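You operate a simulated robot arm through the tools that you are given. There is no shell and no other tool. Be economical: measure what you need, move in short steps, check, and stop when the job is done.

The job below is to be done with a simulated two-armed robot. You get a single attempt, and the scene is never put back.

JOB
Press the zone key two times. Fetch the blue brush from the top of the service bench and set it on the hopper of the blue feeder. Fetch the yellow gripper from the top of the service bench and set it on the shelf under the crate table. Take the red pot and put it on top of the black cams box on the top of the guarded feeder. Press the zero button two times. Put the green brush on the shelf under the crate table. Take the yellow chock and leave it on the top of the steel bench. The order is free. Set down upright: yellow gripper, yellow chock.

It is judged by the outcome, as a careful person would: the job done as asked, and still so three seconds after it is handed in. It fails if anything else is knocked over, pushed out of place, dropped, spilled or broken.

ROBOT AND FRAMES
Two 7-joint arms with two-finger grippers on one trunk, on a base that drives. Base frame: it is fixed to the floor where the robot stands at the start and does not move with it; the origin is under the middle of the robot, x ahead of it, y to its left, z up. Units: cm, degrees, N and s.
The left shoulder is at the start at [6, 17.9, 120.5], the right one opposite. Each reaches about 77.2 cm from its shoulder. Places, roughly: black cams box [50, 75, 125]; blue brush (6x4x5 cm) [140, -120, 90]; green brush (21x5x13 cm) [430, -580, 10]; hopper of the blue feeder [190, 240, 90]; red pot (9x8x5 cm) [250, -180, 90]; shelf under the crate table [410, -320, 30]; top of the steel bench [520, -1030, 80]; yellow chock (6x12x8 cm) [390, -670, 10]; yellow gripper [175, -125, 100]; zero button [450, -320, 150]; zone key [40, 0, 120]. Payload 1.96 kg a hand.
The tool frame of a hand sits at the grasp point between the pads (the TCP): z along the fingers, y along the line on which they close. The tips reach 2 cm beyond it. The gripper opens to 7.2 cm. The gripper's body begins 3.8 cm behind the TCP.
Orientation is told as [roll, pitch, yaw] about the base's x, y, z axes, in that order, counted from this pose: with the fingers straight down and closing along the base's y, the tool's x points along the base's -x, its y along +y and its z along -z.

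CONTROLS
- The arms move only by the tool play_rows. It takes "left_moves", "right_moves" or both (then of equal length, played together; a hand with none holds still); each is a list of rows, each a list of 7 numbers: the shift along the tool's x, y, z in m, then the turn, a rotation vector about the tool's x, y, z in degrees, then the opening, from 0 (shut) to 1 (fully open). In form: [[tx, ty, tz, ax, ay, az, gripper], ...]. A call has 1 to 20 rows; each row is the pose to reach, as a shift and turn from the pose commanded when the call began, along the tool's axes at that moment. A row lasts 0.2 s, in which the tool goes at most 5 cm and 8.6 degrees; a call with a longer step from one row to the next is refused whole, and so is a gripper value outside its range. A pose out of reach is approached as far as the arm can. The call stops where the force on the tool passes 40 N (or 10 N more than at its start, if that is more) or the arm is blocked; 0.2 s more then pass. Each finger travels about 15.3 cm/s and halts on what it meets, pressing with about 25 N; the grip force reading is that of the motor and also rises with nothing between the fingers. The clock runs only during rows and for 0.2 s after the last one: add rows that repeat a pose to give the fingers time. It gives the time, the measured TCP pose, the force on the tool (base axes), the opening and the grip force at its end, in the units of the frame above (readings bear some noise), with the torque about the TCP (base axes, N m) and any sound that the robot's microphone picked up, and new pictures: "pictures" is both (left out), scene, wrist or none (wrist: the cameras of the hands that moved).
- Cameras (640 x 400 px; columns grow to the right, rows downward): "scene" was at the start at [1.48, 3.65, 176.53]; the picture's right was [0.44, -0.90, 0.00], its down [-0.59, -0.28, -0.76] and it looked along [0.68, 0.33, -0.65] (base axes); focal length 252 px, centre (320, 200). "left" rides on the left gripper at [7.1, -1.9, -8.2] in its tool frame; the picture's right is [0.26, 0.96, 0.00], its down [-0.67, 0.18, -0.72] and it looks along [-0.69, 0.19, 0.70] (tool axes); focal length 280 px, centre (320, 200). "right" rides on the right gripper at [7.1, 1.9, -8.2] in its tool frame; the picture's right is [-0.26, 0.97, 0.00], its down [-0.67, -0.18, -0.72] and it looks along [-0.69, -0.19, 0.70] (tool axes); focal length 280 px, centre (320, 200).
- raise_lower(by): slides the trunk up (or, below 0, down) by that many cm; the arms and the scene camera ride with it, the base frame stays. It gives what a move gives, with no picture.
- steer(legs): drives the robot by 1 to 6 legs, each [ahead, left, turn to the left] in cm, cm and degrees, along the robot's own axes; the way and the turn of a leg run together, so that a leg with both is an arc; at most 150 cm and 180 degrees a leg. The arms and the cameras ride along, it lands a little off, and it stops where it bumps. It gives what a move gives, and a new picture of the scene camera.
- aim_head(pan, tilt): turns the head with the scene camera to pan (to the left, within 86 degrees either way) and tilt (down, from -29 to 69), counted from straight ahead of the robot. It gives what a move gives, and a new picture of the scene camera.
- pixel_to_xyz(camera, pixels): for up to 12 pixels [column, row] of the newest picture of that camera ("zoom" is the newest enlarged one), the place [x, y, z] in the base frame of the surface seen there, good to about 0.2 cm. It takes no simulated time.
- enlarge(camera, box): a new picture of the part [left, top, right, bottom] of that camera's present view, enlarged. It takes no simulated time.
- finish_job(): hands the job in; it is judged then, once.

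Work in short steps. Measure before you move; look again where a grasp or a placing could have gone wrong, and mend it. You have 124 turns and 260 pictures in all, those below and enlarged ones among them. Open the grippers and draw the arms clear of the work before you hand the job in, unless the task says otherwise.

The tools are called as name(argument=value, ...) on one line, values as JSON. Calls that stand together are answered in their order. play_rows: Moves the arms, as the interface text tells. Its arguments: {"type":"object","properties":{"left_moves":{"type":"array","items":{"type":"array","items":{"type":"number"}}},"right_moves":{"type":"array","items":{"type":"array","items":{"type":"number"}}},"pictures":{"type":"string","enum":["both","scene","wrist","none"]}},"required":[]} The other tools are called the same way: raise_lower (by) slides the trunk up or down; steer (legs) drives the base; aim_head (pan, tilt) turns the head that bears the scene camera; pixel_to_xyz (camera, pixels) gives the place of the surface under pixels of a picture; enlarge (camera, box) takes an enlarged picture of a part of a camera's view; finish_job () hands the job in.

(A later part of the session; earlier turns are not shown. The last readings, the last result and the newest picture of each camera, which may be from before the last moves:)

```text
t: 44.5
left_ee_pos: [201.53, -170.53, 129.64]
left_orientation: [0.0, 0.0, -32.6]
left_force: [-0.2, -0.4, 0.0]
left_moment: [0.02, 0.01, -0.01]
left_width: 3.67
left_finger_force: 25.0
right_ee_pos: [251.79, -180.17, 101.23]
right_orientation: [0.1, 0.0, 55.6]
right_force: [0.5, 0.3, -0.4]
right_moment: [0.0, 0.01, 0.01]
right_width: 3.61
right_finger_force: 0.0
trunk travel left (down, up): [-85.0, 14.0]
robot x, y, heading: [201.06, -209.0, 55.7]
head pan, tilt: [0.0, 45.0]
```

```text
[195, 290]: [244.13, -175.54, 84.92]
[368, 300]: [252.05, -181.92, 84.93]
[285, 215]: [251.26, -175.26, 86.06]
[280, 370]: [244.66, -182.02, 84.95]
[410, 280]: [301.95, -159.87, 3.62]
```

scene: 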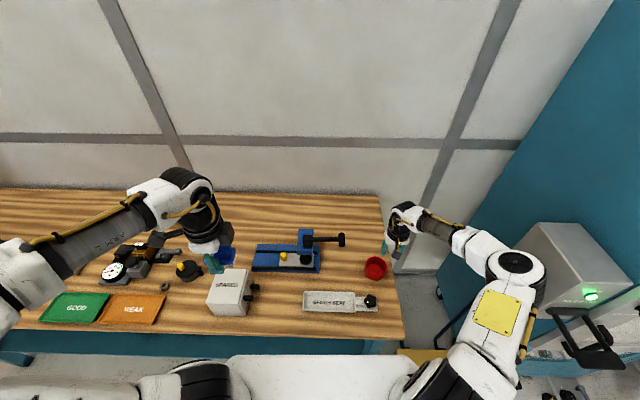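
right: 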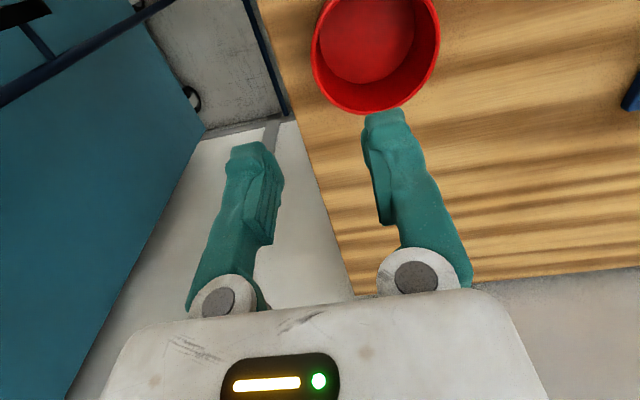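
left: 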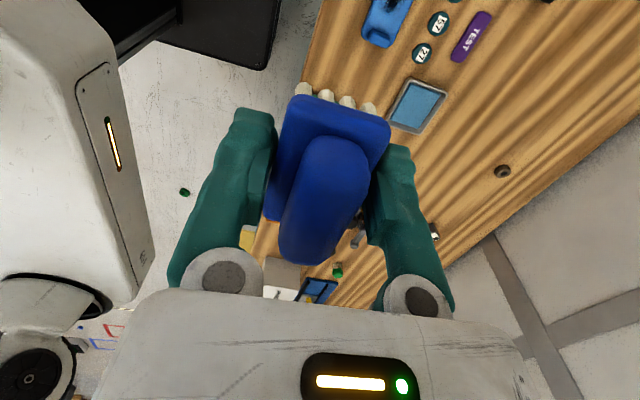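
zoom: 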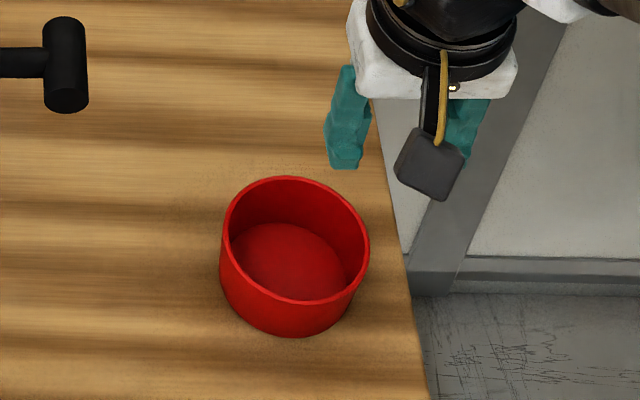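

The rim geometry agrees. I descend 12.9 cm, then pinch the wall.

play_rows(right_moves=[[0, -0.001, 0.04, 0, 0, 0, 0.5], [0, -0.001, 0.08, 0, 0, 0, 0.5], [0, -0.001, 0.11, 0, 0, 0, 0.5], [0, -0.001, 0.129, 0, 0, 0, 0.5], [0, -0.001, 0.129, 0, 0, 0, 0.25], [0, -0.001, 0.129, 0, 0, 0, 0], [0, -0.001, 0.129, 0, 0, 0, 0]])

```text
t: 46.0
left_ee_pos: [201.53, -170.61, 129.57]
left_orientation: [-0.1, -0.1, -32.7]
left_force: [0.1, -0.4, -0.8]
left_moment: [0.01, 0.0, 0.01]
left_width: 3.68
left_finger_force: 25.5
right_ee_pos: [251.95, -180.15, 88.46]
right_orientation: [-0.1, 0.0, 55.5]
right_force: [-0.4, 0.5, -0.1]
right_moment: [0.01, 0.01, 0.02]
right_width: 0.6
right_finger_force: 24.9
trunk travel left (down, up): [-85.0, 14.0]
robot x, y, heading: [201.06, -209.13, 55.6]
head pan, tilt: [0.0, 45.0]
```

scene: 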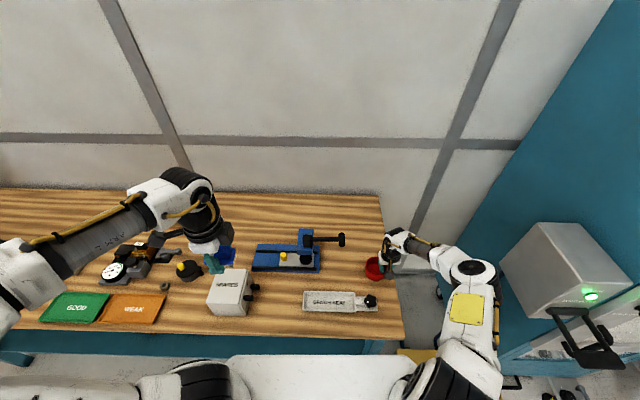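
right: 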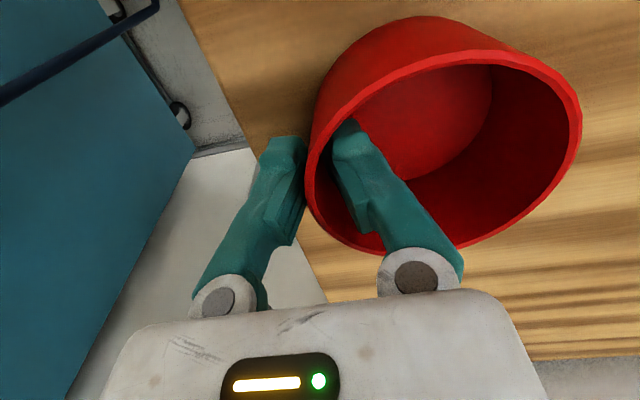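

The wall is pinched (0.6 cm). I lift the pot and draw it back toward the robot.

play_rows(right_moves=[[0, 0, -0.02, 0, 0, 0, 0], [0, 0, -0.05, 0, 0, 0, 0], [0, 0, -0.09, 0, 0, 0, 0], [0, 0, -0.13, 0, 0, 0, 0], [0, 0, -0.17, 0, 0, 0, 0], [0.03, 0.01, -0.2, 0, 0, 0, 0], [0.06, 0.02, -0.24, 0, 0, 0, 0], [0.09, 0.03, -0.28, 0, 0, 0, 0], [0.12, 0.04, -0.32, 0, 0, 0, 0], [0.15, 0.05, -0.36, 0, 0, 0, 0], [0.18, 0.06, -0.4, 0, 0, 0, 0], [0.21, 0.07, -0.43, 0, 0, 0, 0], [0.24, 0.08, -0.45, 0, 0, 0, 0]])

```text
refused: row 7 steps farther than a row can; nothing moved
```

play_rows(right_moves=[[0, 0, -0.02, 0, 0, 0, 0], [0, 0, -0.05, 0, 0, 0, 0], [0, 0, -0.09, 0, 0, 0, 0], [0, 0, -0.13, 0, 0, 0, 0], [0, 0, -0.17, 0, 0, 0, 0], [0.02, 0.008, -0.2, 0, 0, 0, 0], [0.045, 0.016, -0.235, 0, 0, 0, 0], [0.07, 0.024, -0.27, 0, 0, 0, 0], [0.095, 0.032, -0.305, 0, 0, 0, 0], [0.12, 0.04, -0.34, 0, 0, 0, 0], [0.145, 0.05, -0.375, 0, 0, 0, 0], [0.17, 0.06, -0.41, 0, 0, 0, 0], [0.2, 0.07, -0.44, 0, 0, 0, 0]])

```text
t: 48.9
left_ee_pos: [201.28, -170.7, 129.56]
left_orientation: [0.0, 0.0, -32.6]
left_force: [0.9, -0.3, -0.7]
left_moment: [0.01, -0.01, 0.01]
left_width: 3.67
left_finger_force: 25.3
right_ee_pos: [234.95, -192.77, 132.46]
right_orientation: [0.1, 0.0, 55.5]
right_force: [-0.5, -1.0, -0.6]
right_moment: [0.02, -0.06, 0.03]
right_width: 0.6
right_finger_force: 25.5
trunk travel left (down, up): [-85.0, 14.0]
robot x, y, heading: [201.25, -209.32, 55.5]
head pan, tilt: [0.0, 45.0]
```

scene: 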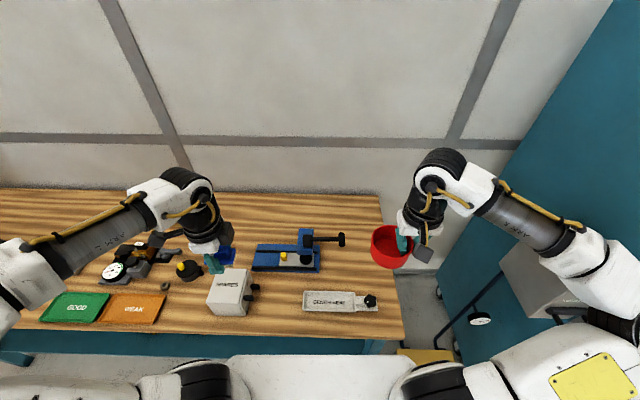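
right: 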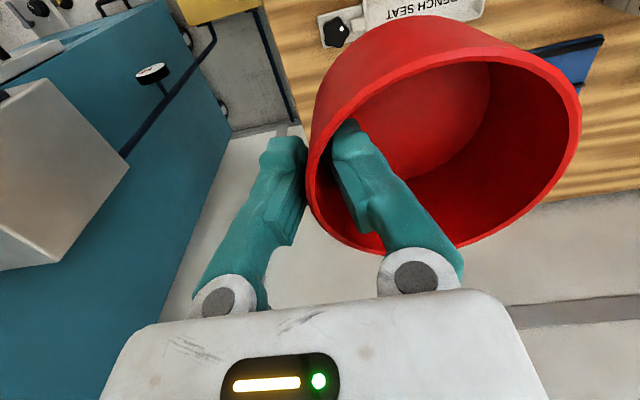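

The pot is held level. I drive back left along the aisle (2 × 141 cm).

steer(legs=[[3, 141, 0], [1, 141, 0]])

```text
t: 62.5
left_ee_pos: [-29.97, -9.75, 129.61]
left_orientation: [-0.1, 0.0, -32.4]
left_force: [-1.1, -0.3, -1.1]
left_moment: [0.03, 0.0, 0.0]
left_width: 3.68
left_finger_force: 24.9
right_ee_pos: [3.92, -31.69, 132.51]
right_orientation: [0.0, 0.1, 55.9]
right_force: [0.1, -0.1, -0.2]
right_moment: [0.0, -0.04, 0.01]
right_width: 0.61
right_finger_force: 24.9
trunk travel left (down, up): [-85.0, 14.0]
robot x, y, heading: [-30.01, -48.27, 56.1]
head pan, tilt: [0.0, 45.0]
```

scene: 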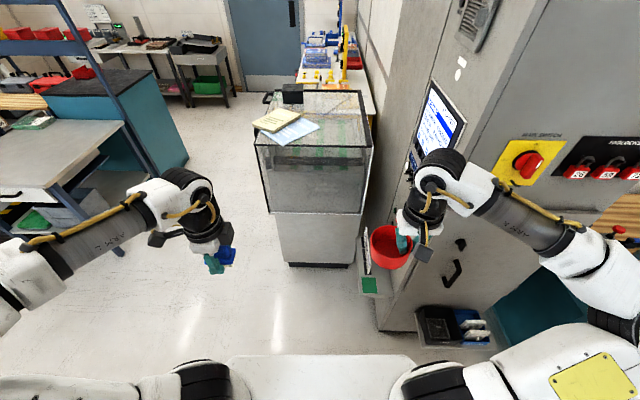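

The guarded feeder with the black box (292,93) is ahead. I measure the feeder, the box and the surroundings.

enlarge(camera="scene", box=[240, 10, 400, 130])

pixel_to_xyz(camera="scene", pixels=[[258, 140], [362, 152], [360, 92], [292, 92], [284, 96], [302, 97], [270, 97], [290, 262], [188, 165], [250, 130], [283, 86], [301, 86]])

pixel_to_xyz(camera="zoom", pixels=[[320, 190], [320, 260], [340, 120], [410, 180], [470, 260], [180, 320]])

```text
3.33 times, centred on (320, 70) of scene
```

zoom: 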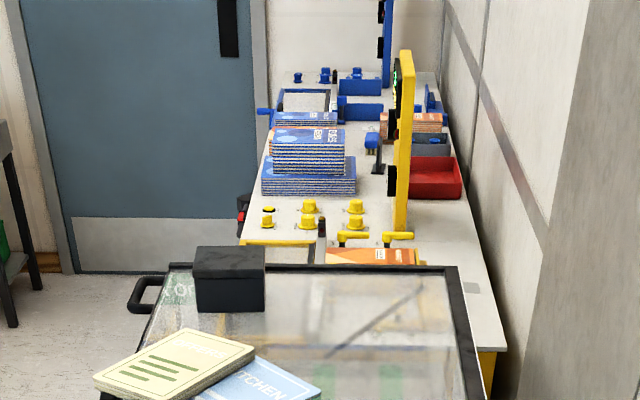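

```text
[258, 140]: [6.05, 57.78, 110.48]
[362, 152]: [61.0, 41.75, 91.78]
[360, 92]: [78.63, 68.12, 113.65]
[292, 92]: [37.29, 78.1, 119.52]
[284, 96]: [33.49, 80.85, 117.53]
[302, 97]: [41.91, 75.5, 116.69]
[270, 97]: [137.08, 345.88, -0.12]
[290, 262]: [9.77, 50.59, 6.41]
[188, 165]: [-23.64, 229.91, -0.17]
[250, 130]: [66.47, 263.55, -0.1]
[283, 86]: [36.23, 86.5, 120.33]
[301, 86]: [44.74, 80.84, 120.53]
```

```text
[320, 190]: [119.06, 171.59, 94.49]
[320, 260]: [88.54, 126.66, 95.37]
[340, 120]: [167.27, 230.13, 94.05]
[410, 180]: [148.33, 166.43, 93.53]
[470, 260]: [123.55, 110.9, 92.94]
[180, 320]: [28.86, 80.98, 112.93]
```

Box top is near [39.2,81,120.5]. I'll approach it from the feeder's left side, so I look left to check the floor space there.

aim_head(pan=35, tilt=40)

pixel_to_xyz(camera="scene", pixels=[[280, 160], [250, 150], [330, 180], [300, 210], [360, 150], [200, 170], [250, 230], [150, 220], [450, 160], [340, 120]])

```text
t: 63.5
left_ee_pos: [-29.91, -9.74, 129.65]
left_orientation: [-0.1, 0.0, -32.3]
left_force: [-0.7, 0.9, -0.6]
left_moment: [0.0, -0.03, -0.01]
left_width: 3.67
left_finger_force: 24.9
right_ee_pos: [3.78, -31.66, 132.43]
right_orientation: [-0.1, -0.1, 55.9]
right_force: [0.1, 0.2, -0.9]
right_moment: [-0.04, -0.01, 0.01]
right_width: 0.59
right_finger_force: 25.0
trunk travel left (down, up): [-85.0, 14.0]
robot x, y, heading: [-30.1, -48.26, 55.8]
head pan, tilt: [35.0, 40.0]
```

scene: 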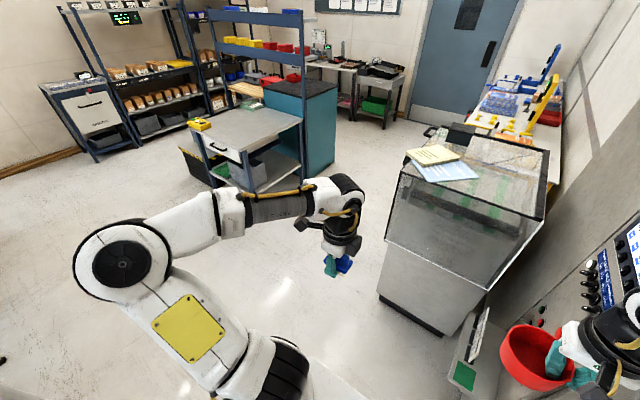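

```text
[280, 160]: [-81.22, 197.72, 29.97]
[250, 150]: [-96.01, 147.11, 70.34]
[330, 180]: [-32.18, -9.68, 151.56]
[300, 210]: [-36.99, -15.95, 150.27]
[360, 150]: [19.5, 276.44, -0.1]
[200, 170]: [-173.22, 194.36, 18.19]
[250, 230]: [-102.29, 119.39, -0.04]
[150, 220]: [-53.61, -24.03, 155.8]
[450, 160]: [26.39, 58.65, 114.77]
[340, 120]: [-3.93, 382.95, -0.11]
```

The corridor left of the feeder is over 1 m wide. I drive round the feeder's left side and turn to face it.

steer(legs=[[25, 60, 0], [60, 22, 0], [72, 0, 0], [0, 0, -90]])

aim_head(pan=0, tilt=45)

```text
t: 77.6
left_ee_pos: [28.92, 127.32, 129.58]
left_orientation: [0.0, 0.0, -122.2]
left_force: [-0.5, 0.1, -0.4]
left_moment: [-0.03, 0.01, -0.02]
left_width: 3.65
left_finger_force: 25.3
right_ee_pos: [6.91, 93.68, 132.55]
right_orientation: [0.0, 0.0, -34.0]
right_force: [0.0, 0.2, -0.9]
right_moment: [0.0, 0.03, 0.05]
right_width: 0.63
right_finger_force: 25.1
trunk travel left (down, up): [-85.0, 14.0]
robot x, y, heading: [-9.64, 127.4, -34.0]
head pan, tilt: [35.0, 40.0]
```

scene: 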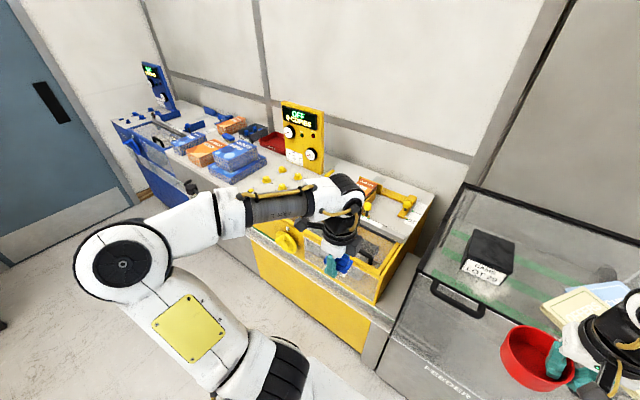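

```text
t: 78.6
left_ee_pos: [28.75, 127.42, 129.57]
left_orientation: [0.1, -0.1, -122.2]
left_force: [-0.4, 0.2, 0.3]
left_moment: [0.01, -0.01, 0.0]
left_width: 3.67
left_finger_force: 24.9
right_ee_pos: [6.95, 93.77, 132.46]
right_orientation: [0.0, 0.0, -34.1]
right_force: [-0.8, -0.2, -0.7]
right_moment: [-0.06, 0.02, 0.01]
right_width: 0.59
right_finger_force: 24.9
trunk travel left (down, up): [-85.0, 14.0]
robot x, y, heading: [-9.87, 127.4, -33.9]
head pan, tilt: [0.0, 45.0]
```

scene: 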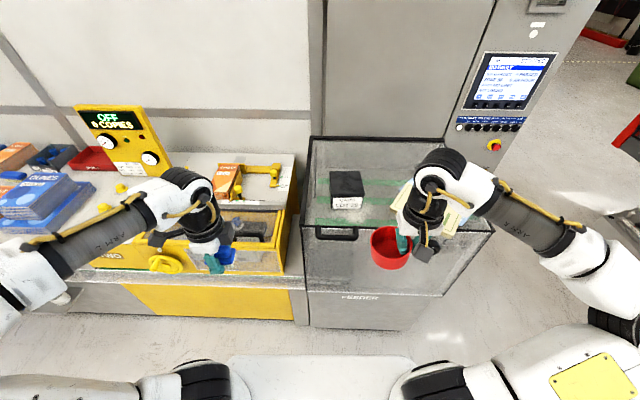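

The box labelled CAMS is at (346,188). I measure its top.

enlarge(camera="scene", box=[300, 150, 400, 225])

pixel_to_xyz(camera="zoom", pixels=[[195, 145], [370, 145], [210, 285], [400, 285], [295, 210], [300, 330], [300, 380]])

```text
5.33 times, centred on (350, 188) of scene
```

zoom: 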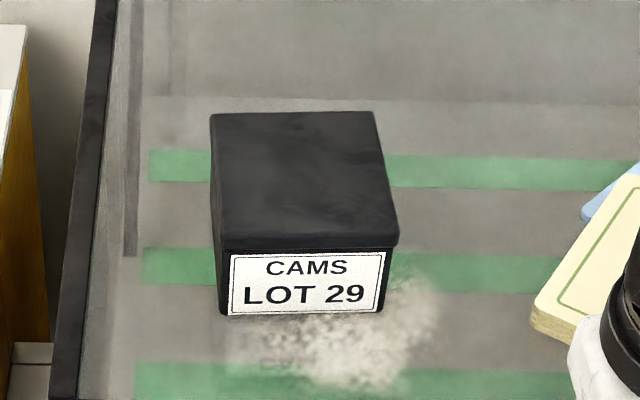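

```text
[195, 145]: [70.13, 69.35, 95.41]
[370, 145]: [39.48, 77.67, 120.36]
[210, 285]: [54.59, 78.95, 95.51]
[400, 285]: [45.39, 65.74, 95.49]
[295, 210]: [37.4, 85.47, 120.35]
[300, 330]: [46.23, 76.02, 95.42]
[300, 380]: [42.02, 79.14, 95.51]
```

pixel_to_xyz(camera="zoom", pixels=[[218, 120], [368, 118], [220, 236], [393, 238], [300, 178], [300, 305], [230, 305], [375, 305]])

```text
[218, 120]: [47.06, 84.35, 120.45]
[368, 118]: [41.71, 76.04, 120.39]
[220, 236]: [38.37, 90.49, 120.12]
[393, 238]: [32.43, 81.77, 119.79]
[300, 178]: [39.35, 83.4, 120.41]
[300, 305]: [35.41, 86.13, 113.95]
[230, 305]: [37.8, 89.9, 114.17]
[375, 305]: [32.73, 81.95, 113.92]
```

Top centre is [39.9,83.2,120.4], 10 cm square. I drive 7 cm nearer for comfortable reach.

steer(legs=[[7, 0, 0]])

```text
t: 79.6
left_ee_pos: [34.16, 123.76, 129.68]
left_orientation: [0.2, -0.1, -122.2]
left_force: [-0.3, 1.8, -0.4]
left_moment: [0.03, -0.03, 0.01]
left_width: 3.68
left_finger_force: 24.5
right_ee_pos: [12.38, 89.99, 132.66]
right_orientation: [0.0, -0.2, -34.0]
right_force: [-0.5, 0.1, -0.2]
right_moment: [-0.03, 0.0, -0.01]
right_width: 0.59
right_finger_force: 25.3
trunk travel left (down, up): [-85.0, 14.0]
robot x, y, heading: [-4.21, 123.18, -34.3]
head pan, tilt: [0.0, 45.0]
```

scene: 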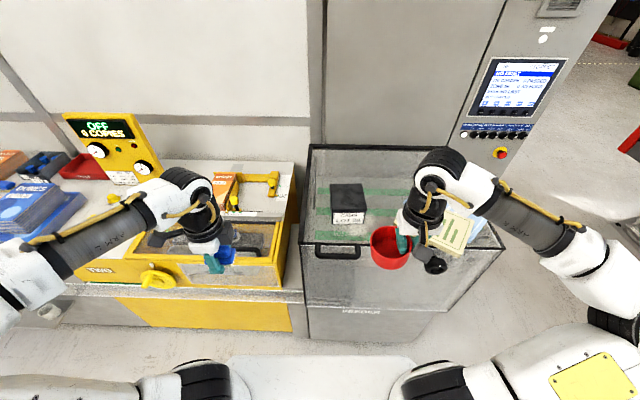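

I move the pot over the box at a safe height and check.

play_rows(right_moves=[[-0.03, 0.007, 0, 0, 0, 0, 0], [-0.07, 0.015, 0, 0, 0, 0, 0], [-0.11, 0.024, 0, 0, 0, 0, 0], [-0.15, 0.033, 0, 0, 0, 0, 0], [-0.19, 0.042, 0, 0, 0, 0, 0], [-0.23, 0.052, 0, 0, 0, 0, 0], [-0.266, 0.0596, 0.02, 0, 0, 0, 0], [-0.266, 0.0596, 0.05, 0, 0, 0, 0]])

```text
t: 81.4
left_ee_pos: [34.46, 123.48, 129.48]
left_orientation: [0.0, 0.1, -122.2]
left_force: [0.2, 0.2, -0.4]
left_moment: [0.0, 0.01, -0.02]
left_width: 3.7
left_finger_force: 25.2
right_ee_pos: [38.01, 79.77, 127.47]
right_orientation: [0.1, -0.1, -34.1]
right_force: [0.3, 0.5, -0.7]
right_moment: [0.01, 0.02, 0.0]
right_width: 0.61
right_finger_force: 24.7
trunk travel left (down, up): [-85.0, 14.0]
robot x, y, heading: [-3.73, 123.64, -34.1]
head pan, tilt: [0.0, 45.0]
```

scene: 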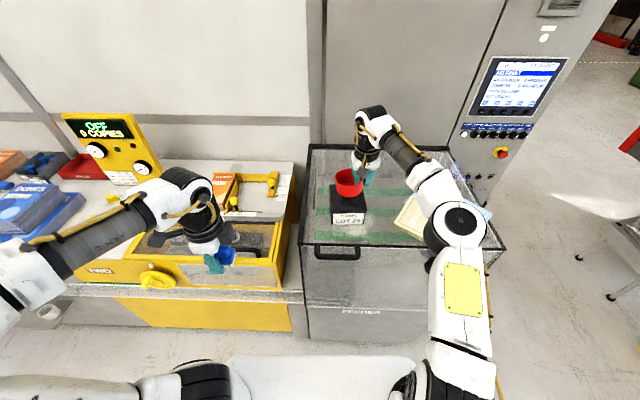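
right: 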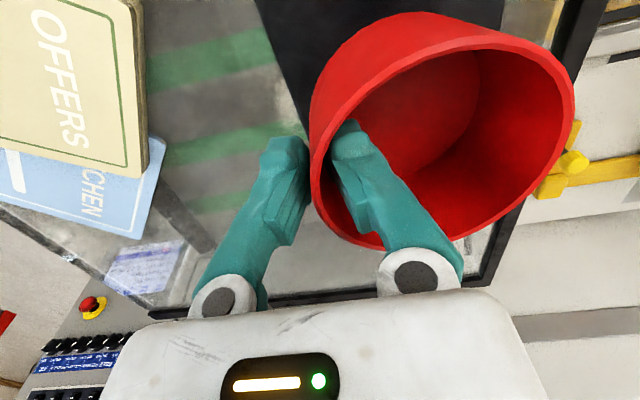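

The pot is over the box. I lower 3.6 cm gently to contact.

play_rows(right_moves=[[0, 0, 0.015, 0, 0, 0, 0], [0, 0, 0.027, 0, 0, 0, 0], [0, 0, 0.033, 0, 0, 0, 0], [0, 0, 0.036, 0, 0, 0, 0]], pictures="none")

enlarge(camera="scene", box=[310, 140, 400, 230])

```text
t: 82.4
left_ee_pos: [34.42, 123.52, 129.69]
left_orientation: [0.0, 0.0, -122.2]
left_force: [0.0, 0.2, -1.3]
left_moment: [-0.01, -0.02, 0.0]
left_width: 3.68
left_finger_force: 25.2
right_ee_pos: [38.06, 79.81, 123.86]
right_orientation: [0.0, 0.0, -34.1]
right_force: [0.0, -0.5, 2.4]
right_moment: [0.2, -0.06, -0.01]
right_width: 0.61
right_finger_force: 25.2
trunk travel left (down, up): [-85.0, 14.0]
robot x, y, heading: [-4.24, 123.68, -34.0]
head pan, tilt: [0.0, 45.0]
```

```text
4.44 times, centred on (355, 185) of scene
```

zoom: 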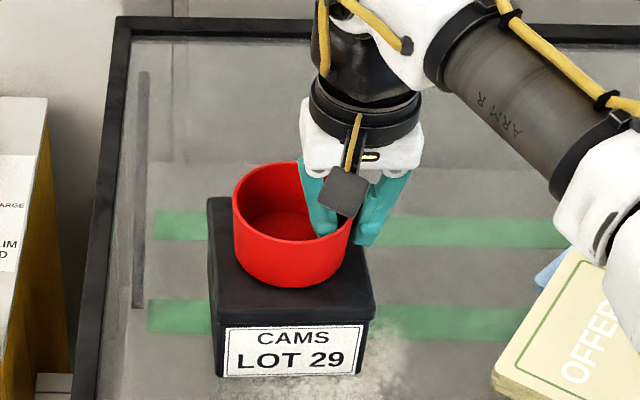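

Contact (2.4 N) and centred. I open, then lift clear and draw back.

play_rows(right_moves=[[0, 0, 0.036, 0, 0, 0, 0.2], [0, 0, 0.036, 0, 0, 0, 0.4], [0, 0, 0.036, 0, 0, 0, 0.4], [0, 0, 0.01, 0, 0, 0, 0.4], [0, 0, -0.03, 0, 0, 0, 0.4], [0, 0, -0.07, 0, 0, 0, 0.5], [0.03, 0, -0.1, 0, 0, 0, 1], [0.07, -0.01, -0.11, 0, 0, 0, 1], [0.11, -0.02, -0.12, 0, 0, 0, 1], [0.15, -0.03, -0.12, 0, 0, 0, 1], [0.19, -0.04, -0.12, 0, 0, 0, 1], [0.23, -0.04, -0.12, 0, 0, 0, 1], [0.27, -0.04, -0.12, 0, 0, 0, 1]], pictures="scene")

```text
t: 82.8
left_ee_pos: [34.25, 123.8, 129.63]
left_orientation: [0.1, 0.1, -122.1]
left_force: [-0.3, 0.5, -1.3]
left_moment: [0.0, 0.03, 0.03]
left_width: 3.66
left_finger_force: 24.4
right_ee_pos: [38.22, 80.26, 122.76]
right_orientation: [0.5, -0.8, -33.9]
right_force: [-3.6, 3.3, 14.9]
right_moment: [0.26, -0.01, 0.09]
right_width: 1.31
right_finger_force: 0.1
trunk travel left (down, up): [-85.0, 14.0]
robot x, y, heading: [-3.88, 123.44, -34.2]
head pan, tilt: [0.0, 45.0]
stopped in row 1 (right hand): the force on the tool passed its limit at 72 N (the readings are from after the stop); the commanded pose is now the measured one
```

scene: 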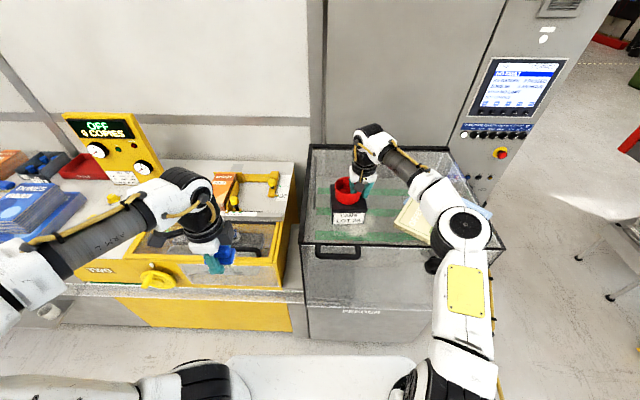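

I wrongly added the descent again; it stopped after 1 cm. I hold position, open slightly and rise straight.

play_rows(right_moves=[[0, 0, -0.008, 0, 0, 0, 0.2], [0, 0, -0.008, 0, 0, 0, 0.4], [0, 0, -0.008, 0, 0, 0, 0.4], [0, 0, -0.03, 0, 0, 0, 0.4], [0, 0, -0.06, 0, 0, 0, 0.4], [0, 0, -0.1, 0, 0, 0, 0.4]], pictures="wrist")

enlarge(camera="scene", box=[310, 140, 400, 230])

```text
t: 84.2
left_ee_pos: [34.49, 123.74, 129.52]
left_orientation: [0.0, 0.1, -122.2]
left_force: [-0.1, 0.7, -0.6]
left_moment: [-0.03, 0.01, 0.0]
left_width: 3.68
left_finger_force: 25.0
right_ee_pos: [38.13, 80.14, 132.62]
right_orientation: [0.4, -0.6, -33.9]
right_force: [-0.2, 0.0, 0.8]
right_moment: [0.01, 0.02, -0.02]
right_width: 2.86
right_finger_force: 0.0
trunk travel left (down, up): [-85.0, 14.0]
robot x, y, heading: [-4.07, 123.64, -33.9]
head pan, tilt: [0.0, 45.0]
```

right: 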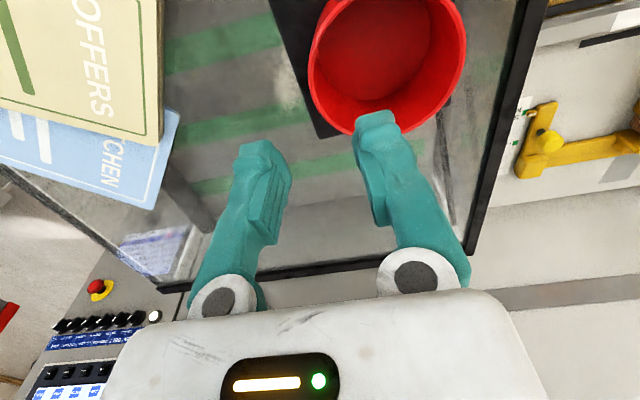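

```text
4.44 times, centred on (355, 185) of scene
```

zoom: 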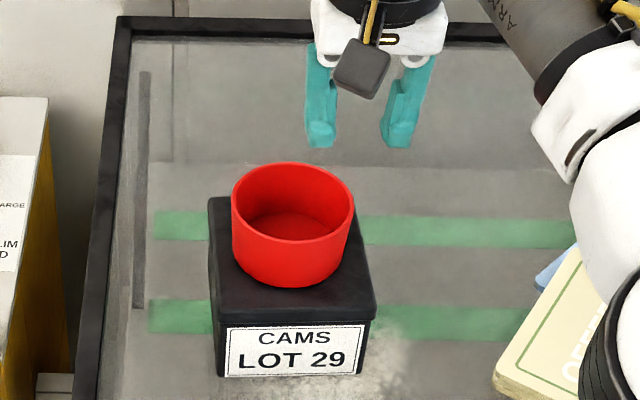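

The pot stands centred on the box. I draw the right arm back, then strafe left toward the blue feeder.

play_rows(right_moves=[[0, 0, -0.03, 0, 0, 0, 0.6], [0.03, 0, -0.05, 0, 0, 0, 1], [0.07, 0, -0.06, 0, 0, 0, 1], [0.11, 0, -0.06, 0, 0, 0, 1], [0.15, 0, -0.06, 0, 0, 0, 1], [0.19, 0, -0.06, 0, 0, 0, 1], [0.23, 0, -0.06, 0, 0, 0, 1], [0.27, 0, -0.06, 0, 0, 0, 1]], pictures="none")

steer(legs=[[-8, 0, 0], [0, 120, 0]])

```text
t: 86.0
left_ee_pos: [34.46, 123.52, 129.65]
left_orientation: [-0.1, 0.0, -122.3]
left_force: [-0.5, 0.6, -0.1]
left_moment: [0.0, -0.02, -0.04]
left_width: 3.66
left_finger_force: 25.1
right_ee_pos: [15.34, 94.97, 138.11]
right_orientation: [0.5, -0.7, -34.1]
right_force: [0.2, 0.2, -0.7]
right_moment: [0.02, 0.02, -0.01]
right_width: 7.21
right_finger_force: 0.1
trunk travel left (down, up): [-85.0, 14.0]
robot x, y, heading: [-3.97, 123.42, -33.9]
head pan, tilt: [0.0, 45.0]
```

```text
t: 92.8
left_ee_pos: [95.78, 227.56, 129.62]
left_orientation: [-0.1, 0.0, -122.5]
left_force: [-0.9, -0.5, -0.9]
left_moment: [0.02, 0.01, -0.03]
left_width: 3.67
left_finger_force: 25.2
right_ee_pos: [76.56, 199.09, 138.15]
right_orientation: [0.5, -0.7, -34.3]
right_force: [-0.2, -0.5, 0.1]
right_moment: [0.03, 0.0, -0.02]
right_width: 7.21
right_finger_force: 0.1
trunk travel left (down, up): [-85.0, 14.0]
robot x, y, heading: [57.01, 227.9, -34.5]
head pan, tilt: [0.0, 45.0]
```

scene: 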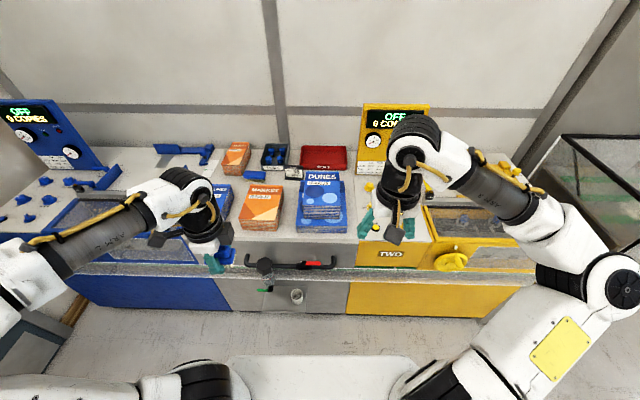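

The blue feeder is at left. I check the obstacle at (30,330) and the hopper.

aim_head(pan=35, tilt=48)

pixel_to_xyz(camera="scene", pixels=[[320, 180], [250, 150], [280, 200], [350, 140], [240, 250], [200, 200], [150, 150], [60, 200], [100, 100], [400, 180]])

```text
t: 93.8
left_ee_pos: [95.65, 227.64, 129.62]
left_orientation: [0.0, 0.0, -122.4]
left_force: [0.3, 0.7, -1.1]
left_moment: [0.01, 0.0, 0.0]
left_width: 3.67
left_finger_force: 25.2
right_ee_pos: [76.61, 199.23, 138.15]
right_orientation: [0.5, -0.6, -34.3]
right_force: [0.1, 0.4, 0.5]
right_moment: [0.02, -0.02, 0.01]
right_width: 7.2
right_finger_force: 0.0
trunk travel left (down, up): [-85.0, 14.0]
robot x, y, heading: [56.76, 227.97, -34.4]
head pan, tilt: [35.0, 48.0]
```

scene: 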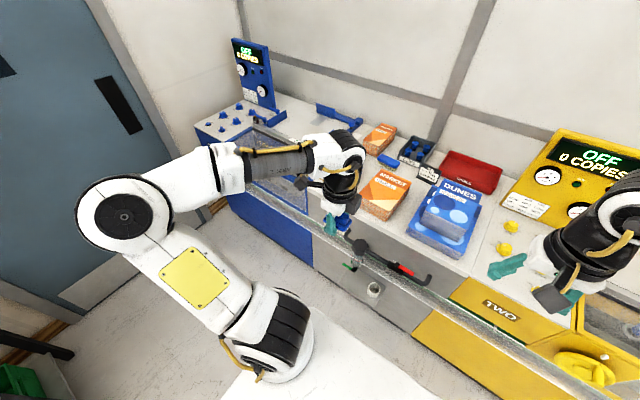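

```text
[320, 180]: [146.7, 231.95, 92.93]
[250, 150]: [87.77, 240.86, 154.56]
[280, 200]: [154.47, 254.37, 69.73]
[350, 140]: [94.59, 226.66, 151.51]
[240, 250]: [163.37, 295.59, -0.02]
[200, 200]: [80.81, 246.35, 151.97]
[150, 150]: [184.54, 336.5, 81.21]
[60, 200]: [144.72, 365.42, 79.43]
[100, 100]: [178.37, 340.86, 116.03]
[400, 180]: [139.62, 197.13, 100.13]
```

pixel_to_xyz(camera="scene", pixels=[[72, 353], [40, 345], [70, 395], [110, 380], [280, 380], [165, 320], [215, 210], [262, 140]])

```text
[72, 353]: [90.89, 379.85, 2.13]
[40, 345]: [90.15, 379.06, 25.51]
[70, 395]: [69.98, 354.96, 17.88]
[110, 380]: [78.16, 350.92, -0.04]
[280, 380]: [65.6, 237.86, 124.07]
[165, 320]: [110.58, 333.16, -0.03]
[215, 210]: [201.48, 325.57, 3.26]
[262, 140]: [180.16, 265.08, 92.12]
```

Room is ample. I strafe 55 cm further left and look straight ahead.

steer(legs=[[0, 55, 0]])

aim_head(pan=5, tilt=48)

```text
t: 96.9
left_ee_pos: [126.47, 273.32, 129.55]
left_orientation: [0.1, 0.0, -122.2]
left_force: [0.5, 0.2, -1.0]
left_moment: [-0.01, 0.01, 0.01]
left_width: 3.64
left_finger_force: 24.4
right_ee_pos: [107.54, 244.66, 138.12]
right_orientation: [0.5, -0.7, -33.9]
right_force: [0.0, -0.7, -0.2]
right_moment: [-0.01, 0.0, 0.0]
right_width: 7.21
right_finger_force: 0.1
trunk travel left (down, up): [-85.0, 14.0]
robot x, y, heading: [87.55, 273.27, -34.0]
head pan, tilt: [35.0, 48.0]
```

scene: 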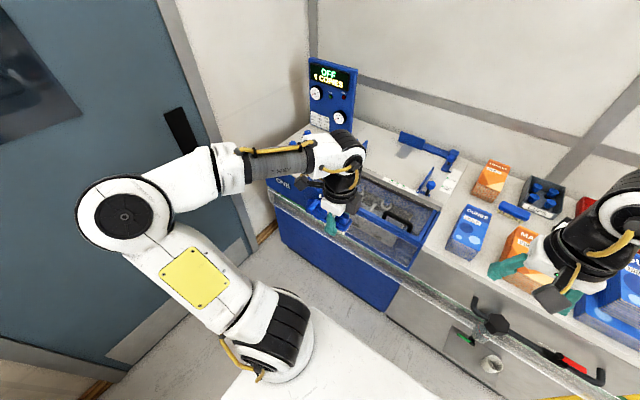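

```text
t: 97.9
left_ee_pos: [126.47, 273.39, 129.6]
left_orientation: [0.0, 0.0, -122.2]
left_force: [0.7, -0.1, -0.9]
left_moment: [0.01, 0.01, 0.0]
left_width: 3.67
left_finger_force: 24.9
right_ee_pos: [107.55, 244.8, 138.16]
right_orientation: [0.5, -0.7, -33.9]
right_force: [0.4, 0.3, -0.1]
right_moment: [-0.01, 0.02, 0.01]
right_width: 7.23
right_finger_force: 0.0
trunk travel left (down, up): [-85.0, 14.0]
robot x, y, heading: [88.11, 273.58, -34.0]
head pan, tilt: [5.0, 48.0]
```

scene: 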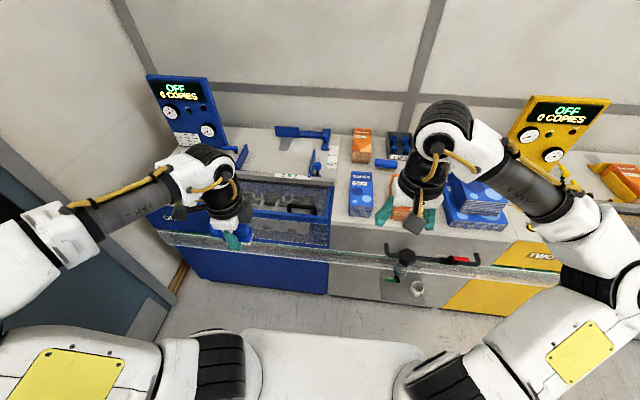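

I enlarge the blue feeder's hopper.

enlarge(camera="scene", box=[140, 110, 360, 270])

pixel_to_xyz(camera="zoom", pixels=[[400, 280], [380, 235], [470, 270], [320, 300], [330, 360], [500, 360], [550, 260], [350, 200], [450, 305], [430, 330]])

```text
2.50 times, centred on (250, 190) of scene
```

zoom: 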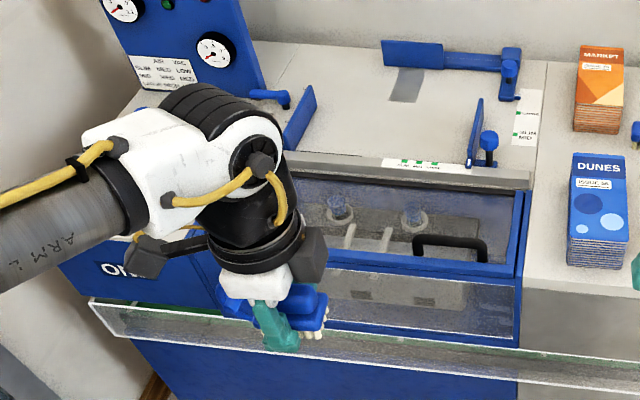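

```text
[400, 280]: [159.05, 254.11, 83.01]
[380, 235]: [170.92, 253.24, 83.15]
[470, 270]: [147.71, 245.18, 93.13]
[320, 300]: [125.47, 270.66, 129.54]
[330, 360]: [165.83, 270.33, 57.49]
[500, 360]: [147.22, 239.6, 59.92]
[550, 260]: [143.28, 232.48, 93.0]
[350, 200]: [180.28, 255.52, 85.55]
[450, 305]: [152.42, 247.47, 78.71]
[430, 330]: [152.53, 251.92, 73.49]
```

The hopper is apparently the white bed with the blue guide fences (near [190,240]). I measure it.

pixel_to_xyz(camera="zoom", pixels=[[400, 125], [340, 120], [440, 150], [400, 160], [340, 150], [480, 130], [490, 65], [410, 55], [300, 110], [360, 90], [440, 100], [525, 120]])

enlarge(camera="scene", box=[220, 110, 340, 200])

```text
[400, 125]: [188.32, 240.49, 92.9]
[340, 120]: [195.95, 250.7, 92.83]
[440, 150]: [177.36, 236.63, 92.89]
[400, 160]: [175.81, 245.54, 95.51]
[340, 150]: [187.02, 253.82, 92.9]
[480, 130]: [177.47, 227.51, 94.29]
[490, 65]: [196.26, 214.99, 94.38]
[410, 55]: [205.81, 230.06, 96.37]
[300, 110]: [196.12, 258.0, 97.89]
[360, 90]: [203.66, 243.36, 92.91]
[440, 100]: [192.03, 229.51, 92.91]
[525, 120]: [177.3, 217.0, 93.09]
```

```text
4.44 times, centred on (280, 155) of scene
```

zoom: 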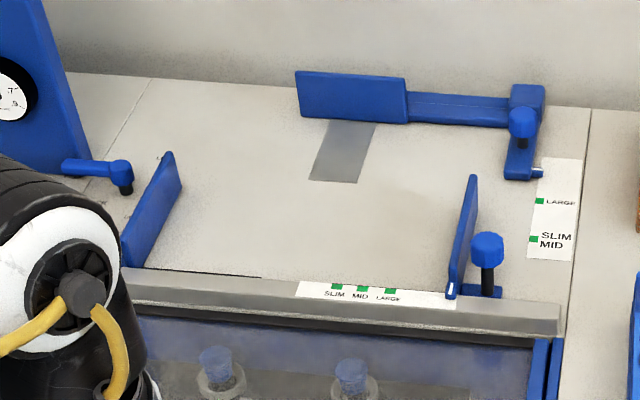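

The hopper bed centre is [188,240.5,92.9]. I check how close the base can go by measuring the rail and the robot's own front.

pixel_to_xyz(camera="scene", pixels=[[330, 340], [330, 360], [330, 390], [270, 245], [280, 252], [250, 258], [290, 250], [260, 290], [404, 258]])

```text
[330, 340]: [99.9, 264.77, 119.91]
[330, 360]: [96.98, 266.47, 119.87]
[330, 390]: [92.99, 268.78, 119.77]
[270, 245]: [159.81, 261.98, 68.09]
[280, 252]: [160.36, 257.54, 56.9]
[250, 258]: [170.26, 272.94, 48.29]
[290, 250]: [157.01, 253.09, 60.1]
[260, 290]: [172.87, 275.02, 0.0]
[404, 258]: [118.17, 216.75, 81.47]
```

There's 57 cm to the rail from the robot's centre and the torso front is only 17 cm out. I move 28 cm ahead and 10 cm left.

steer(legs=[[0, 10, -0.4], [28, 0, 0]])

```text
t: 100.6
left_ee_pos: [154.92, 265.82, 129.68]
left_orientation: [0.0, 0.1, -122.6]
left_force: [-0.2, -0.2, 0.0]
left_moment: [0.0, -0.04, -0.02]
left_width: 3.69
left_finger_force: 25.0
right_ee_pos: [135.71, 237.37, 138.1]
right_orientation: [0.4, -0.7, -34.3]
right_force: [0.4, 0.3, -0.1]
right_moment: [-0.03, -0.01, -0.03]
right_width: 7.19
right_finger_force: 0.0
trunk travel left (down, up): [-85.0, 14.0]
robot x, y, heading: [116.66, 265.71, -34.3]
head pan, tilt: [5.0, 48.0]
```

scene: 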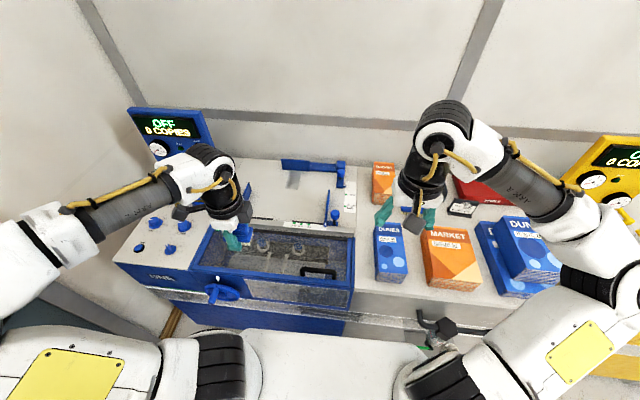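

The left TCP needs to go 38 cm outward to [184.5,242.5]. I go there at height, then down to 5 cm above the bed.

play_rows(left_moves=[[-0.004, 0.04, 0, 0, 0, 0, 0.3], [-0.008, 0.08, 0, 0, 0, 0, 0.3], [-0.012, 0.12, 0, 0, 0, 0, 0.3], [-0.016, 0.16, 0, 0, 0, 0, 0.3], [-0.02, 0.2, 0, 0, 0, 0, 0.3], [-0.024, 0.24, 0, 0, 0, 0, 0.3], [-0.028, 0.28, 0.01, 0, 0, 0, 0.3], [-0.032, 0.32, 0.03, 0, 0, 0, 0.3], [-0.036, 0.35, 0.06, 0, 0, 0, 0.3], [-0.037, 0.375, 0.1, 0, 0, 0, 0.3], [-0.037, 0.375, 0.14, 0, 0, 0, 0.3], [-0.037, 0.375, 0.18, 0, 0, 0, 0.3], [-0.037, 0.375, 0.22, 0, 0, 0, 0.3], [-0.037, 0.375, 0.26, 0, 0, 0, 0.3], [-0.037, 0.375, 0.29, 0, 0, 0, 0.3]])

```text
t: 103.8
left_ee_pos: [180.21, 245.54, 105.7]
left_orientation: [0.1, 0.0, -122.7]
left_force: [-0.6, 0.3, -0.9]
left_moment: [0.0, 0.02, 0.01]
left_width: 3.66
left_finger_force: 25.4
left hand out of reach, approached as far as the arm can: row 8, 9, 10, 11, 12, 13, 14, 15
right_ee_pos: [135.75, 237.33, 138.31]
right_orientation: [0.5, -0.6, -34.3]
right_force: [-0.7, 0.4, 0.5]
right_moment: [-0.03, 0.0, 0.01]
right_width: 7.21
right_finger_force: 0.1
trunk travel left (down, up): [-85.0, 14.0]
robot x, y, heading: [116.47, 265.72, -34.6]
head pan, tilt: [5.0, 48.0]
```

scene: 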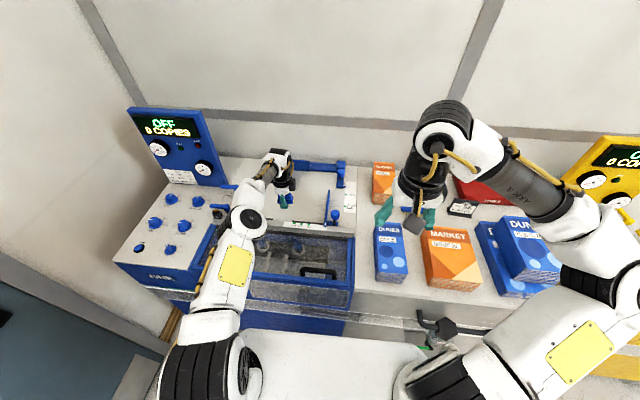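
left: 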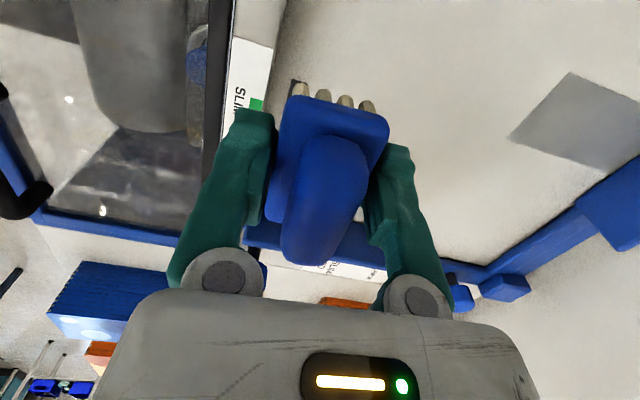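

It falls ~5 cm short, so I drive 7 cm nearer.

steer(legs=[[7, 0, 0.3]])

enlarge(camera="left", box=[0, 0, 640, 400])

```text
t: 104.8
left_ee_pos: [186.0, 242.11, 105.82]
left_orientation: [0.1, 0.0, -122.2]
left_force: [0.3, 0.6, 0.2]
left_moment: [-0.01, -0.03, -0.01]
left_width: 3.66
left_finger_force: 25.6
right_ee_pos: [141.6, 233.51, 138.23]
right_orientation: [0.5, -0.8, -33.9]
right_force: [0.0, 0.2, 0.6]
right_moment: [0.02, -0.03, 0.01]
right_width: 7.18
right_finger_force: 0.1
trunk travel left (down, up): [-85.0, 14.0]
robot x, y, heading: [121.89, 261.81, -33.7]
head pan, tilt: [5.0, 48.0]
```

scene: 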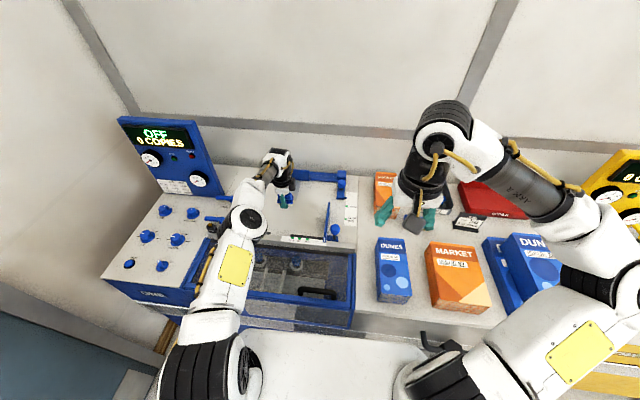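

```text
1.00 times, centred on (320, 200) of left (not enlarged: the box is as wide or as high as the picture)
```

zoom: 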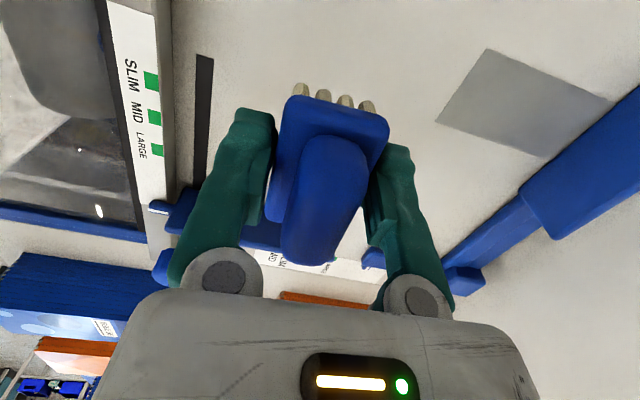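

The brush is over the open bed. I lower 10 cm to a soft contact.

play_rows(left_moves=[[0, 0, 0.03, 0, 0, 0, 0.3], [0, 0, 0.06, 0, 0, 0, 0.3], [0, 0, 0.08, 0, 0, 0, 0.3], [0, 0, 0.095, 0, 0, 0, 0.3], [0, 0, 0.1, 0, 0, 0, 0.3], [0, 0, 0.103, 0, 0, 0, 0.3]], pictures="wrist")

```text
t: 106.2
left_ee_pos: [184.97, 243.07, 96.27]
left_orientation: [0.1, -0.1, -122.2]
left_force: [0.7, -0.9, -0.5]
left_moment: [0.02, -0.01, 0.01]
left_width: 3.66
left_finger_force: 25.5
left hand out of reach, approached as far as the arm can: row 2, 3, 4, 5, 6
right_ee_pos: [141.74, 233.34, 138.14]
right_orientation: [0.5, -0.6, -34.1]
right_force: [-0.7, -0.4, -0.6]
right_moment: [0.0, 0.0, 0.01]
right_width: 7.2
right_finger_force: 0.0
trunk travel left (down, up): [-85.0, 14.0]
robot x, y, heading: [122.75, 261.82, -34.0]
head pan, tilt: [5.0, 48.0]
```

left: 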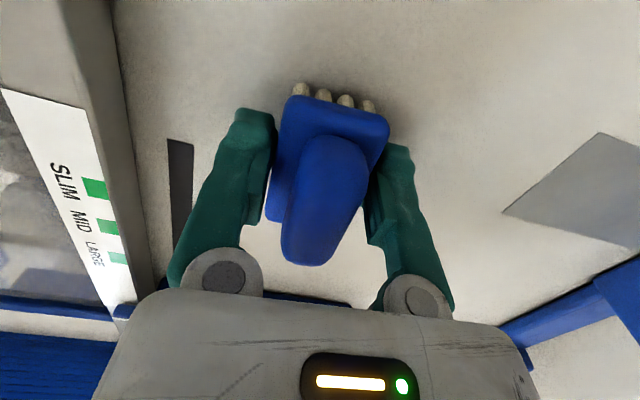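

It's 0.7 cm short of the bed; I shift 1.5 cm toward the robot and lower the rest, then release and rise.

play_rows(left_moves=[[0, -0.01, 0, 0, 0, 0, 0.3], [0, -0.015, 0.005, 0, 0, 0, 0.3], [0, -0.015, 0.008, 0, 0, 0, 0.3]], pictures="none")

```text
t: 107.0
left_ee_pos: [183.53, 244.02, 95.39]
left_orientation: [0.1, 0.1, -122.1]
left_force: [0.6, -1.0, 7.8]
left_moment: [0.19, -0.17, -0.05]
left_width: 3.69
left_finger_force: 25.7
right_ee_pos: [141.71, 233.45, 138.33]
right_orientation: [0.5, -0.7, -34.1]
right_force: [1.3, -0.2, 0.4]
right_moment: [-0.05, 0.0, 0.01]
right_width: 7.19
right_finger_force: 0.0
trunk travel left (down, up): [-85.0, 14.0]
robot x, y, heading: [122.4, 261.91, -34.1]
head pan, tilt: [5.0, 48.0]
```

Contact at 7.8 N. I open and lift straight off.

play_rows(left_moves=[[0, 0, -0.001, 0, 0, 0, 0.6], [0, 0, -0.001, 0, 0, 0, 0.9], [0, 0, -0.001, 0, 0, 0, 0.9], [0, -0.002, -0.03, 0, 0, 0, 0.9], [0, -0.005, -0.07, 0, 0, 0, 0.9], [0, -0.02, -0.11, 0, 0, 0, 0.9], [0, -0.05, -0.14, 0, 0, 0, 0.9], [0, -0.08, -0.17, 0, 0, 0, 0.9], [0, -0.11, -0.2, 0, 0, 0, 0.9], [0, -0.14, -0.23, 0, 0, 0, 0.9], [0, -0.17, -0.26, 0, 0, 0, 0.9], [0, -0.2, -0.29, 0, 0, 0, 0.9], [0, -0.23, -0.32, 0, 0, 0, 0.9], [0, -0.26, -0.35, 0, 0, 0, 0.9]], pictures="scene")

enlarge(camera="scene", box=[220, 140, 360, 240])

```text
t: 110.0
left_ee_pos: [161.41, 258.11, 130.31]
left_orientation: [0.0, 0.0, -122.2]
left_force: [0.0, 0.2, 0.0]
left_moment: [-0.03, -0.04, 0.0]
left_width: 6.47
left_finger_force: 0.0
right_ee_pos: [141.75, 233.86, 138.3]
right_orientation: [0.2, -0.6, -34.1]
right_force: [-0.8, 0.5, -0.3]
right_moment: [-0.05, -0.04, 0.03]
right_width: 7.2
right_finger_force: 0.0
trunk travel left (down, up): [-85.0, 14.0]
robot x, y, heading: [122.41, 261.84, -34.4]
head pan, tilt: [5.0, 48.0]
```

scene: 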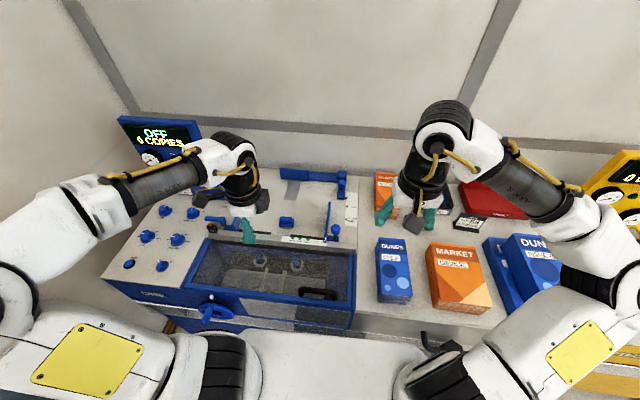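

```text
4.00 times, centred on (290, 190) of scene
```

zoom: 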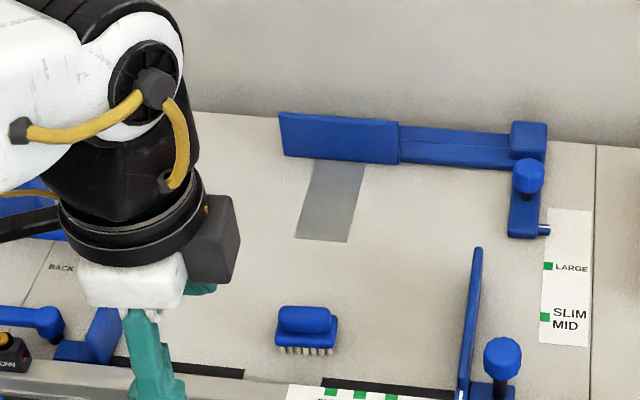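

The brush rests on the hopper bed. I drive back the way I came to the service bench for the yellow gripper.

steer(legs=[[-33, 0, 0], [0, -130, 0], [0, -127, 0], [0, 0, 90], [-60, -22, 0], [-25, -60, 0]])

```text
t: 134.7
left_ee_pos: [-22.9, -11.54, 130.22]
left_orientation: [-0.1, 0.0, -31.0]
left_force: [1.0, -0.1, 0.0]
left_moment: [-0.02, -0.01, 0.01]
left_width: 6.48
left_finger_force: 0.0
right_ee_pos: [1.95, -30.81, 138.21]
right_orientation: [0.4, -0.6, 57.2]
right_force: [-0.8, -0.3, 0.3]
right_moment: [-0.02, -0.02, 0.0]
right_width: 7.18
right_finger_force: 0.0
trunk travel left (down, up): [-85.0, 14.0]
robot x, y, heading: [-25.87, -51.15, 57.1]
head pan, tilt: [5.0, 48.0]
```

scene: 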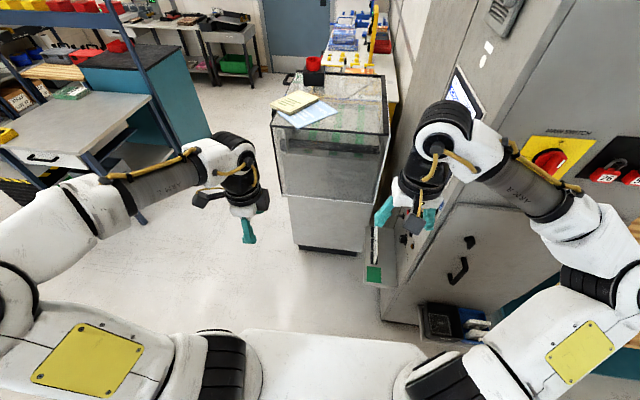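

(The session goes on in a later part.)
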